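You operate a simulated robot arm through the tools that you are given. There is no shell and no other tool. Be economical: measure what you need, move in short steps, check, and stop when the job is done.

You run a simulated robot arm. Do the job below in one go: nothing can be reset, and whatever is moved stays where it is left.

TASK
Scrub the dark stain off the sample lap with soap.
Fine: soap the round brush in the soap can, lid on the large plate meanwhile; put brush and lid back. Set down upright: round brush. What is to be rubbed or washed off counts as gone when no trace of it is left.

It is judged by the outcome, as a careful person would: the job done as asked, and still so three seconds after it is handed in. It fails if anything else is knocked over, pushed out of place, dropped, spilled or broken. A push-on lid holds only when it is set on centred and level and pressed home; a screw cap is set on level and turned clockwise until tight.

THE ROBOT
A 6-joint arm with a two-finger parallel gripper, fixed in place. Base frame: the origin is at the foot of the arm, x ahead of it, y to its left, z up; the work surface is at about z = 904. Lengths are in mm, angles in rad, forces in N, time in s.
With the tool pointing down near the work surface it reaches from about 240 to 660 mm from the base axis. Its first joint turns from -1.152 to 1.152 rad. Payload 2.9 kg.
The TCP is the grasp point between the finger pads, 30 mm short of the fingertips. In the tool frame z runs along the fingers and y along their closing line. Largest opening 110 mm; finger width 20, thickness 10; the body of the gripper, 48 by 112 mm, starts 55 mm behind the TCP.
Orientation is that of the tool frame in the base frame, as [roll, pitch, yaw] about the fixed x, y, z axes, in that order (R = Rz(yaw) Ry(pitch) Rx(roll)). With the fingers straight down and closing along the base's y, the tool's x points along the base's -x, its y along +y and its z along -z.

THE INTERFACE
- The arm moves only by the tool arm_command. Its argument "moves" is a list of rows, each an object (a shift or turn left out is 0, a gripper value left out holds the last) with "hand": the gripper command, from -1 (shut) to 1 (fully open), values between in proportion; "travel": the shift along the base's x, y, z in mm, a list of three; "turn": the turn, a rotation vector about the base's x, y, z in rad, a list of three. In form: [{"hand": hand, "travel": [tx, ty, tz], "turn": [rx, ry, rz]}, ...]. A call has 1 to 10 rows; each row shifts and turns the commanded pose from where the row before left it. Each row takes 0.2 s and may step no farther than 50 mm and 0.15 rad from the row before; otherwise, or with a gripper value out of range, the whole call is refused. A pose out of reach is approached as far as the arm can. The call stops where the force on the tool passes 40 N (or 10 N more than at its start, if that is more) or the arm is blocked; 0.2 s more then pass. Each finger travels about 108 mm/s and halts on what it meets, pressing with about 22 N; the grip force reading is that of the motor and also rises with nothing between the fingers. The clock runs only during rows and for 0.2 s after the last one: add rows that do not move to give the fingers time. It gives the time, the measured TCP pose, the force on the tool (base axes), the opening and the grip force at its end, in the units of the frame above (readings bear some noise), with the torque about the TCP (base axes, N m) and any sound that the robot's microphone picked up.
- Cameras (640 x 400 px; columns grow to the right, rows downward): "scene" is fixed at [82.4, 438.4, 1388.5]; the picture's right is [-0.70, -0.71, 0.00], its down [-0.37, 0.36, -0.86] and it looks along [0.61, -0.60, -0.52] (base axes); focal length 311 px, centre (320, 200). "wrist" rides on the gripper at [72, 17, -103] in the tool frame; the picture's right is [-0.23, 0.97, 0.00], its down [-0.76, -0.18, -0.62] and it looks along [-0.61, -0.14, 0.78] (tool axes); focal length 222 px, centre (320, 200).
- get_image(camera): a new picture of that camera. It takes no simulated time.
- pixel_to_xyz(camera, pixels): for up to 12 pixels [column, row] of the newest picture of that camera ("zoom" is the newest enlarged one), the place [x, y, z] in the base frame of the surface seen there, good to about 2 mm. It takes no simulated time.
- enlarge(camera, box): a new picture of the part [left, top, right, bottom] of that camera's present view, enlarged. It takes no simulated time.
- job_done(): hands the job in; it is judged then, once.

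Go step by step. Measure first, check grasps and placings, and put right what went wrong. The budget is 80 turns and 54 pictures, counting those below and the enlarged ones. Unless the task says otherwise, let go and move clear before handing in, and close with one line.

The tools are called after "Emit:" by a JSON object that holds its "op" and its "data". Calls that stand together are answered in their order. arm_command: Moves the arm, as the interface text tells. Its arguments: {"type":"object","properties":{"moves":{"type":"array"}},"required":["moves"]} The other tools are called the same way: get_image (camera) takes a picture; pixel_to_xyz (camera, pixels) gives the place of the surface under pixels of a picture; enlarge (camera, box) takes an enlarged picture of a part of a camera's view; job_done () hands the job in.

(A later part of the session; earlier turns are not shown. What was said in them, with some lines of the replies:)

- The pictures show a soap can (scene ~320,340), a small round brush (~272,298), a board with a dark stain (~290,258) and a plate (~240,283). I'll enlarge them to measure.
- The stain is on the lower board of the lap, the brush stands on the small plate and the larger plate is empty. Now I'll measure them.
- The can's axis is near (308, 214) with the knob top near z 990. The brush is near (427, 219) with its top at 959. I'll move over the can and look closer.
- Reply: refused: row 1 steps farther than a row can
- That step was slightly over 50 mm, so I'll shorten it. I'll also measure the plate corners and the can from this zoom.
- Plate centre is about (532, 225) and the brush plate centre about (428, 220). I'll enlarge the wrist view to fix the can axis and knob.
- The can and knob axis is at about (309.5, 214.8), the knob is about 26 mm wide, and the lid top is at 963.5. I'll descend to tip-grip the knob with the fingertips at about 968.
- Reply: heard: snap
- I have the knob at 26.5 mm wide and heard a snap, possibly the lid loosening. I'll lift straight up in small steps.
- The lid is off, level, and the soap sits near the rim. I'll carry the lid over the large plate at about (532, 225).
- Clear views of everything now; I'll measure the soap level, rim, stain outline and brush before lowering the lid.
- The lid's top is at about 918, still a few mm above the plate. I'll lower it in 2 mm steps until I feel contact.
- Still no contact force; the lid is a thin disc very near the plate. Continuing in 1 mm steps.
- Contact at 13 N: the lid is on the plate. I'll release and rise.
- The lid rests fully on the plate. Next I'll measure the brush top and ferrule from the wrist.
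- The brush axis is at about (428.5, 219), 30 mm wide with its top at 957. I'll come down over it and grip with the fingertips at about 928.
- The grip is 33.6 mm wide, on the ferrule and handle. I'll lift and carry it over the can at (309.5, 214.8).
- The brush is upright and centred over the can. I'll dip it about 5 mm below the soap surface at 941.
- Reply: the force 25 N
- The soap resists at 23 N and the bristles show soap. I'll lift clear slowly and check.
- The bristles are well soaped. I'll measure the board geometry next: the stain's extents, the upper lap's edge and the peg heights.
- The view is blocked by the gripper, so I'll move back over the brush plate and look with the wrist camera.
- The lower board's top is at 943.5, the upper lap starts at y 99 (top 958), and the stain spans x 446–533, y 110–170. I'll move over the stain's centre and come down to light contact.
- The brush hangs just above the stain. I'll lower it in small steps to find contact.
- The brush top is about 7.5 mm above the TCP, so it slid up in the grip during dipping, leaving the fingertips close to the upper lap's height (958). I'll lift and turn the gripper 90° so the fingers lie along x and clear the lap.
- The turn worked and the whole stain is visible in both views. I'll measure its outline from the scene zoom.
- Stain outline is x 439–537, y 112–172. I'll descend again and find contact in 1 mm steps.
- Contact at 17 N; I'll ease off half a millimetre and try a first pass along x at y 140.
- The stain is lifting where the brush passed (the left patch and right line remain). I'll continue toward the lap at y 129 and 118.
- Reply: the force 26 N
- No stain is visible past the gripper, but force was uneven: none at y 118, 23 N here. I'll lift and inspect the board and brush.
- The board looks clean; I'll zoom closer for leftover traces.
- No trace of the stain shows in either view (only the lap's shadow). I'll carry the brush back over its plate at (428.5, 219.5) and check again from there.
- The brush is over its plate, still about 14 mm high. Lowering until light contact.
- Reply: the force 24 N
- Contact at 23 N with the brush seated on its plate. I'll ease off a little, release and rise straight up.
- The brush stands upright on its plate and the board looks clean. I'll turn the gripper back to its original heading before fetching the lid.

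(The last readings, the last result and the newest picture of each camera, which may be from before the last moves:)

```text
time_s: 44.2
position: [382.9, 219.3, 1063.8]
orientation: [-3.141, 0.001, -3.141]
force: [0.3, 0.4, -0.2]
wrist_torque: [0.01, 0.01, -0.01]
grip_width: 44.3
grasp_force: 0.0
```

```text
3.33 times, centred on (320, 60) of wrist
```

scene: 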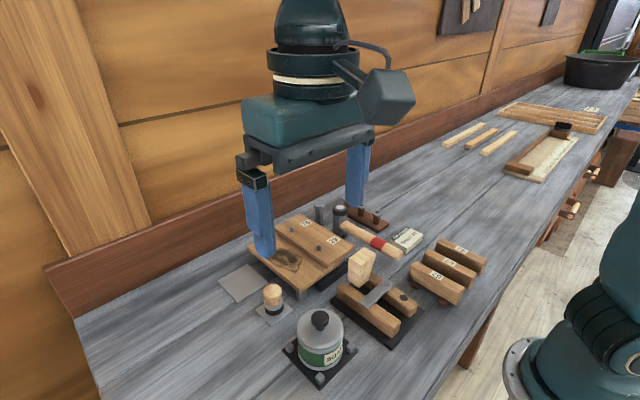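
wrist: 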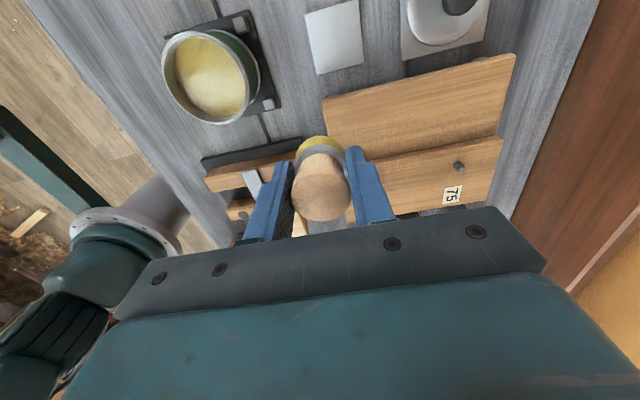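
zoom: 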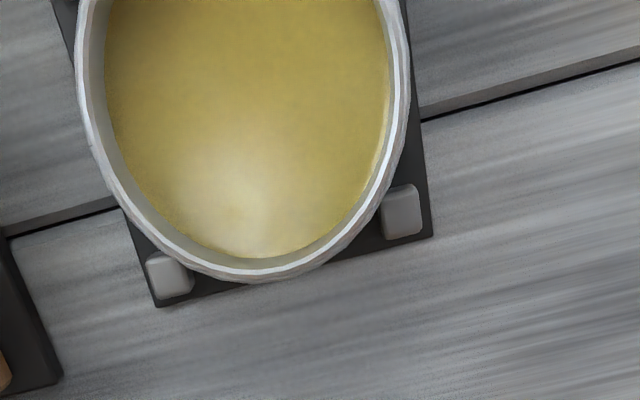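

Emit:
{"op": "pixel_to_xyz", "data": {"camera": "zoom", "pixels": [[84, 60], [402, 50], [92, 130], [250, 274], [390, 140], [320, 255], [180, 255]]}}

Emit:
{"op": "enlarge", "data": {"camera": "scene", "box": [270, 300, 370, 390]}}

```text
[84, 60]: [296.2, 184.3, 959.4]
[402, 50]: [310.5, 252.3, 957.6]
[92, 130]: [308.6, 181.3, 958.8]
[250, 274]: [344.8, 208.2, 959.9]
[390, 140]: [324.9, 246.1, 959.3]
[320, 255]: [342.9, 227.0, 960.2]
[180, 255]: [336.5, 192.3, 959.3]
```

```text
4.44 times, centred on (320, 345) of scene
```

zoom: 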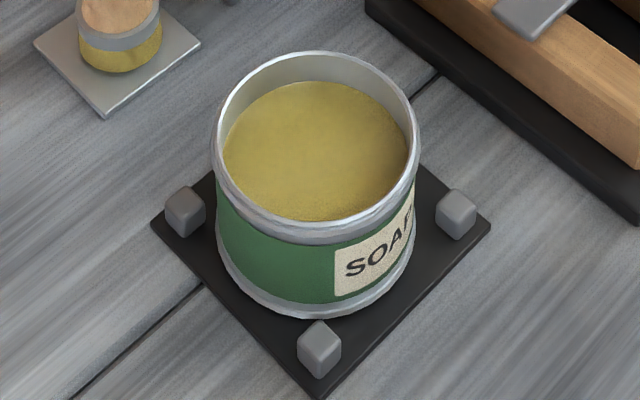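

Emit:
{"op": "pixel_to_xyz", "data": {"camera": "zoom", "pixels": [[216, 165], [416, 165], [316, 54], [316, 226], [243, 84], [390, 84], [247, 212], [388, 212]]}}

```text
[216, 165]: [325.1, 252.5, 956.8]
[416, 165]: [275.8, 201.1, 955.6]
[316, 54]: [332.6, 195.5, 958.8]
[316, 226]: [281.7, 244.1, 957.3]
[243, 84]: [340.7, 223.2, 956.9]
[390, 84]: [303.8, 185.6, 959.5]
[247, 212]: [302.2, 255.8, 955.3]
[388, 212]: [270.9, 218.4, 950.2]
```

The can rim centre comes out at about (308.4, 217.8), consistent with where the lid was gripped. I'll go back to the lid and grip it at the same pose I released it.

Emit:
{"op": "arm_command", "data": {"moves": [{"hand": -0.2, "travel": [45, 2, 0]}, {"hand": -0.2, "travel": [45, 2, 0]}, {"hand": -0.2, "travel": [45, 2, 0]}, {"hand": -0.2, "travel": [13.5, 1.6, 0]}, {"hand": -0.2, "travel": [0, 0, -45]}, {"hand": -0.2, "travel": [0, 0, -45]}, {"hand": -0.2}]}}

Emit:
{"op": "enlarge", "data": {"camera": "scene", "box": [200, 220, 300, 320]}}

```text
time_s: 45.8
position: [532.5, 226.3, 971.5]
orientation: [3.141, 0.001, -3.141]
force: [0.1, -0.4, 0.1]
wrist_torque: [0.01, 0.0, 0.0]
grip_width: 44.1
grasp_force: 0.1
```

```text
4.00 times, centred on (250, 270) of scene
```

zoom: 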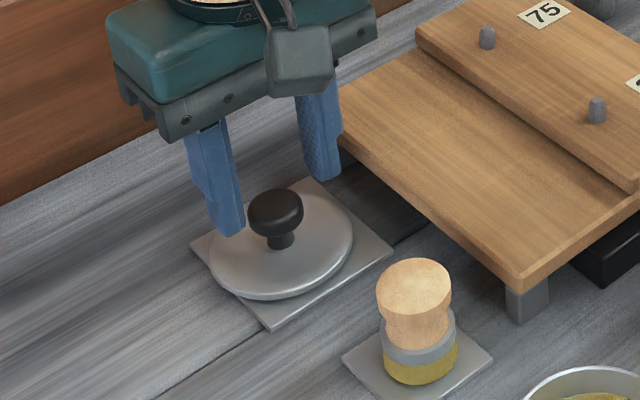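

Fingers straddle the knob, and the whole board is clean. I'll go down, grip and lift.

Emit:
{"op": "arm_command", "data": {"moves": [{"hand": -0.2, "travel": [0, 0, -20]}, {"hand": -0.2, "travel": [0, 0, -7.9]}, {"hand": -0.2}, {"hand": -1}, {"hand": -1}, {"hand": -1}, {"hand": -1, "travel": [0, 0, 10]}, {"hand": -1, "travel": [0, 0, 44.5]}, {"hand": -1, "travel": [0, 0, 50]}, {"hand": -1, "travel": [0, 0, 20]}]}}

Emit:
{"op": "enlarge", "data": {"camera": "scene", "box": [200, 150, 360, 310]}}

```text
time_s: 48.0
position: [532.3, 225.7, 1069.9]
orientation: [3.141, 0.0, 3.141]
force: [0.1, -0.1, -0.6]
wrist_torque: [0.0, -0.01, 0.0]
grip_width: 26.3
grasp_force: 21.6
```

```text
2.50 times, centred on (280, 230) of scene
```

zoom: 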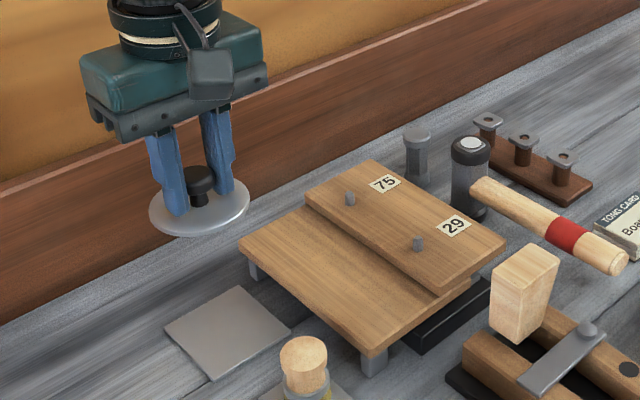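

The lid is level in the grip and the board is clean. I'll retrace the path to over the can and check alignment close above it.

Emit:
{"op": "arm_command", "data": {"moves": [{"hand": -1, "travel": [-45, -2, 0]}, {"hand": -1, "travel": [-45, -2, 0]}, {"hand": -1, "travel": [-45, -2, 0]}, {"hand": -1, "travel": [-45, -2, 0]}, {"hand": -1, "travel": [-44.4, -1, 0]}, {"hand": -1, "travel": [0, 0, -40]}, {"hand": -1, "travel": [0, 0, -20]}, {"hand": -1}, {"hand": -1}]}}

Emit:
{"op": "enlarge", "data": {"camera": "scene", "box": [270, 280, 370, 380]}}

Emit:
{"op": "enlarge", "data": {"camera": "wrist", "box": [250, 60, 390, 230]}}

```text
time_s: 50.0
position: [305.7, 216.5, 1011.1]
orientation: [-3.141, -0.002, 3.14]
force: [-0.7, 0.0, -0.8]
wrist_torque: [-0.02, 0.0, 0.01]
grip_width: 26.4
grasp_force: 21.9
```

```text
4.00 times, centred on (320, 330) of scene
```

zoom: 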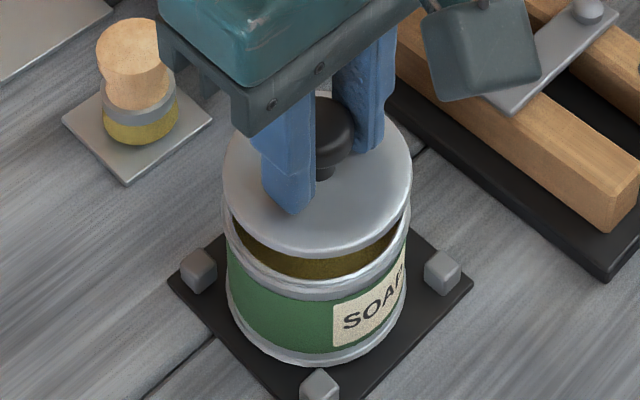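

```text
2.35 times, centred on (320, 145) of wrist
```

zoom: 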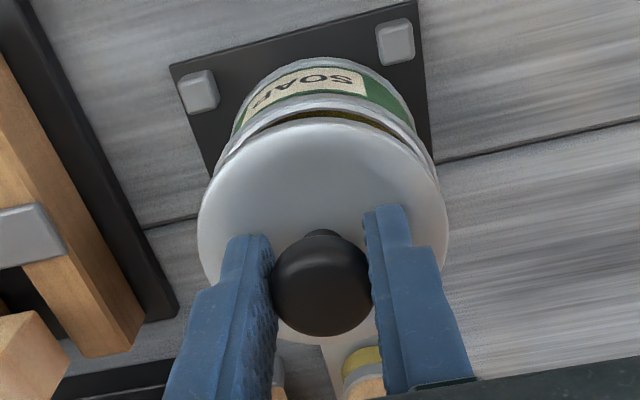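

Laterally the lid (223–412) and rim (226–411) line up in the scene. I'll check the other direction from measured points.

Emit:
{"op": "pixel_to_xyz", "data": {"camera": "zoom", "pixels": [[202, 220], [444, 215], [320, 128], [212, 180], [430, 160], [320, 112], [240, 140], [405, 125]]}}

Emit:
{"op": "enlarge", "data": {"camera": "scene", "box": [290, 290, 350, 350]}}

```text
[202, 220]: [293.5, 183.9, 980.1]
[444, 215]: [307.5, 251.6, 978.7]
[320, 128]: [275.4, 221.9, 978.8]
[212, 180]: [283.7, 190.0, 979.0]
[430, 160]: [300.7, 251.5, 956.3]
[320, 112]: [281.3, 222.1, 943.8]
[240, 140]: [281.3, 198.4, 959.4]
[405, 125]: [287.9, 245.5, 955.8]
```

```text
6.67 times, centred on (320, 320) of scene
```

zoom: 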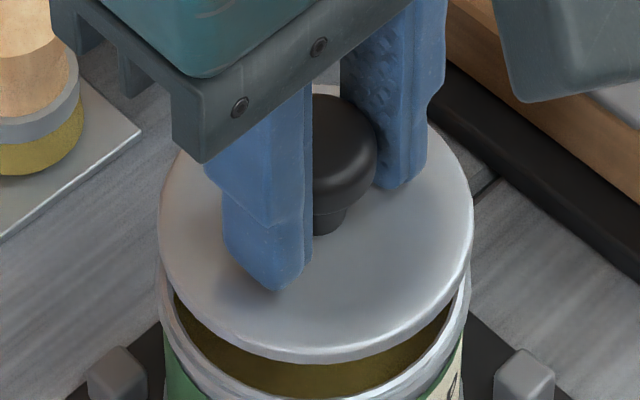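

The lid centre is about (308.5, 217.5) and the rim centre (308.4, 217.8), so they are aligned within measurement error. I'll lower it onto the rim.

Emit:
{"op": "arm_command", "data": {"moves": [{"hand": -1, "travel": [0, 0, -5]}, {"hand": -1, "travel": [0, 0, -3]}, {"hand": -1, "travel": [0, 0, -1]}, {"hand": -1, "travel": [0, 0, -1]}, {"hand": -1}]}}

```text
time_s: 51.2
position: [306.4, 217.5, 999.0]
orientation: [3.141, 0.0, 3.141]
force: [-0.1, 0.4, -0.3]
wrist_torque: [0.02, -0.02, -0.01]
grip_width: 26.0
grasp_force: 22.9
```

Emit:
{"op": "arm_command", "data": {"moves": [{"hand": -1, "travel": [0, 0, -1]}, {"hand": -1, "travel": [0, 0, -1]}, {"hand": -1}]}}

```text
time_s: 52.0
position: [307.0, 217.3, 996.6]
orientation: [3.141, 0.0, -3.142]
force: [-0.5, 0.1, 0.5]
wrist_torque: [0.01, 0.02, 0.01]
grip_width: 26.3
grasp_force: 22.0
```

Emit:
{"op": "arm_command", "data": {"moves": [{"hand": -1, "travel": [0, 0, -1]}, {"hand": -1, "travel": [0, 0, -1]}, {"hand": -1}]}}

Emit:
{"op": "enlarge", "data": {"camera": "scene", "box": [280, 290, 360, 370]}}

```text
time_s: 52.8
position: [306.3, 216.5, 996.5]
orientation: [3.14, 0.0, 3.141]
force: [-0.8, -0.5, -0.3]
wrist_torque: [0.01, 0.04, -0.01]
grip_width: 26.4
grasp_force: 21.5
```

```text
5.00 times, centred on (320, 330) of scene
```

zoom: 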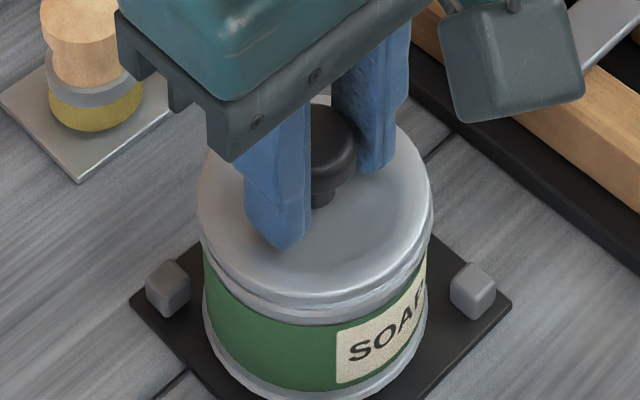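

The lid is sitting almost on the rim, centred. Continuing down until it presses home.

Emit:
{"op": "arm_command", "data": {"moves": [{"hand": -1, "travel": [0, 0, -1]}, {"hand": -1, "travel": [0, 0, -1]}, {"hand": -1}]}}

```text
time_s: 53.6
position: [307.4, 216.6, 993.8]
orientation: [3.14, 0.002, 3.141]
force: [-10.0, -2.3, 31.0]
wrist_torque: [-0.05, 0.23, -0.01]
grip_width: 26.1
grasp_force: 22.0
heard: snap
```

A snap at 31 N: the lid pressed home. I'll release, rise and check that it is level.

Emit:
{"op": "arm_command", "data": {"moves": [{"hand": -1, "travel": [0, 0, 1]}, {"hand": -0.2}, {"hand": -0.2}, {"hand": -0.2}, {"hand": -0.2, "travel": [0, 0, 30]}, {"hand": -0.2, "travel": [0, 0, 45]}, {"hand": -0.2}]}}

Emit:
{"op": "enlarge", "data": {"camera": "scene", "box": [280, 290, 360, 370]}}

Emit:
{"op": "enlarge", "data": {"camera": "wrist", "box": [260, 50, 390, 180]}}

```text
time_s: 55.2
position: [305.4, 217.0, 1068.2]
orientation: [-3.139, -0.002, 3.14]
force: [-0.5, 0.1, -0.3]
wrist_torque: [-0.02, 0.03, 0.0]
grip_width: 43.8
grasp_force: 0.0
```

```text
5.00 times, centred on (320, 330) of scene
```

zoom: 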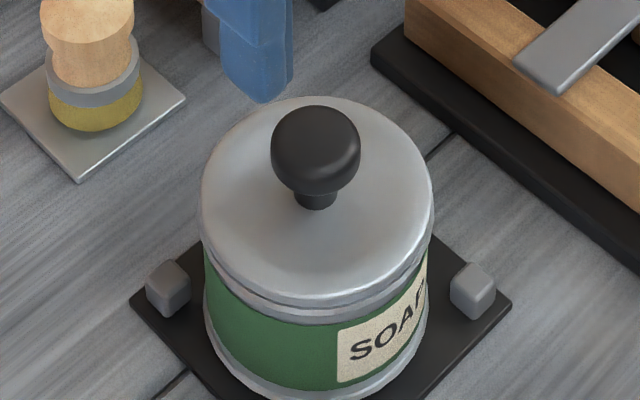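

```text
3.08 times, centred on (325, 115) of wrist
```

zoom: 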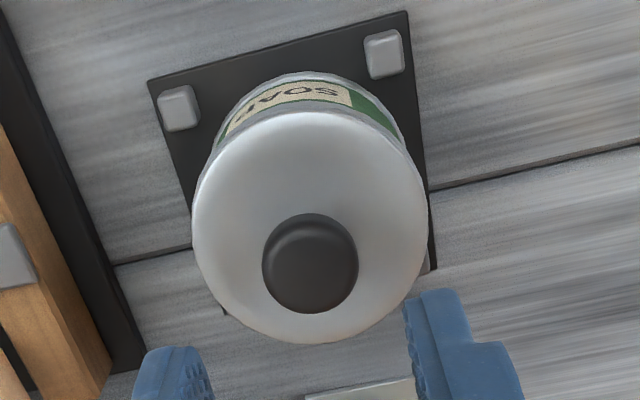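

The lid looks seated and level; I'll confirm heights around it and take a last look at the board.

Emit:
{"op": "pixel_to_xyz", "data": {"camera": "zoom", "pixels": [[200, 225], [420, 220], [310, 330], [310, 125], [310, 260], [230, 160], [385, 160]]}}

Emit:
{"op": "enlarge", "data": {"camera": "scene", "box": [250, 200, 350, 290]}}

```text
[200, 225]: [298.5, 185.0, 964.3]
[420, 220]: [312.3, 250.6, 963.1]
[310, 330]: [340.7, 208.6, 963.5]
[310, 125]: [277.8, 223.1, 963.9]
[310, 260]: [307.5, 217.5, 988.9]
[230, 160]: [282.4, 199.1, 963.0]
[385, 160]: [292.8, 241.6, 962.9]
```

```text
4.44 times, centred on (300, 245) of scene
```

zoom: 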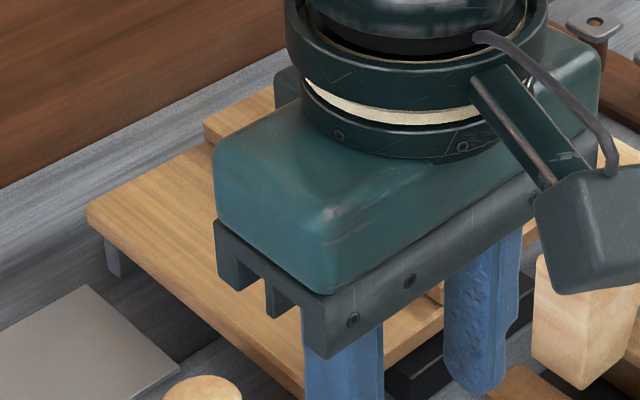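

The lid is level at 963–964 all round, the same as at the start. I'll raise the arm clear for a final look at the board.

Emit:
{"op": "arm_command", "data": {"moves": [{"hand": -0.2, "travel": [0, 0, 48]}, {"hand": -0.2, "travel": [0, 0, 48]}, {"hand": -0.2, "travel": [0, 0, 48]}, {"hand": -0.2, "travel": [-15, 30, 25]}, {"hand": -0.2}]}}

Emit:
{"op": "enlarge", "data": {"camera": "wrist", "box": [210, 130, 360, 250]}}

Emit:
{"op": "get_image", "data": {"camera": "scene"}}

```text
time_s: 56.4
position: [289.5, 245.5, 1234.7]
orientation: [3.141, 0.0, 3.14]
force: [-0.2, -0.1, 0.6]
wrist_torque: [-0.01, 0.01, -0.02]
grip_width: 44.1
grasp_force: 0.2
```

```text
3.33 times, centred on (285, 190) of wrist
```

zoom: 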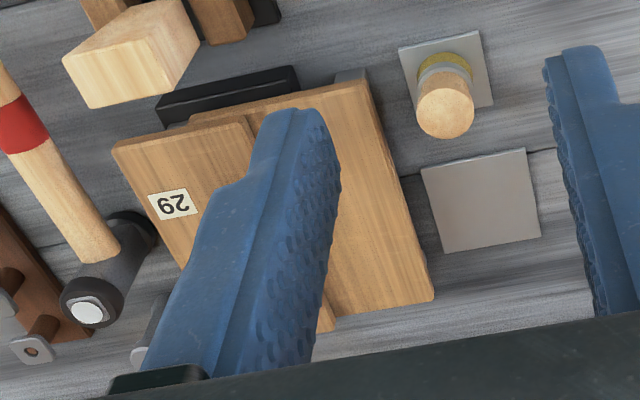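

```text
6 pictures are left
```

scene: 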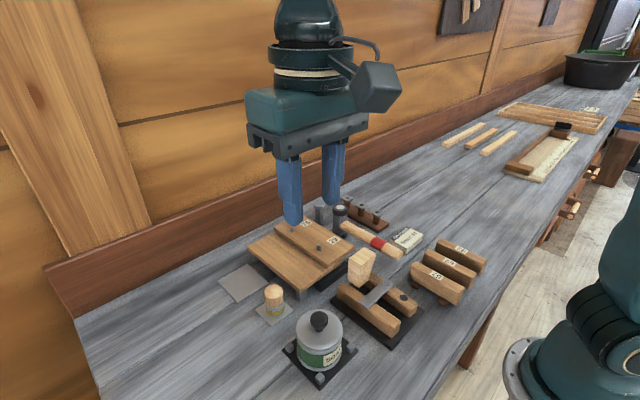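

Emit:
{"op": "enlarge", "data": {"camera": "scene", "box": [245, 225, 335, 295]}}

```text
5.71 times, centred on (290, 260) of scene
```

zoom: 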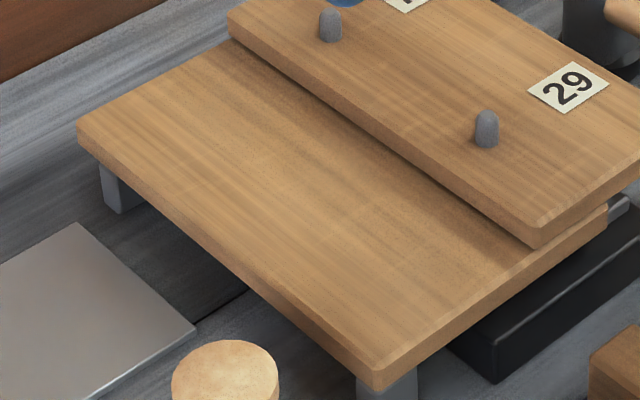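

No trace of the stain is left on the board, the brush is upright on its plate, the lid is home on the can and the arm is clear. Handing in.

Emit:
{"op": "job_done", "data": {}}

```text
The job is handed in.
```

The stain is scrubbed off with no trace left; the round brush stands upright on its plate (its bristles still soapy) and the lid is pressed back on the soap can.
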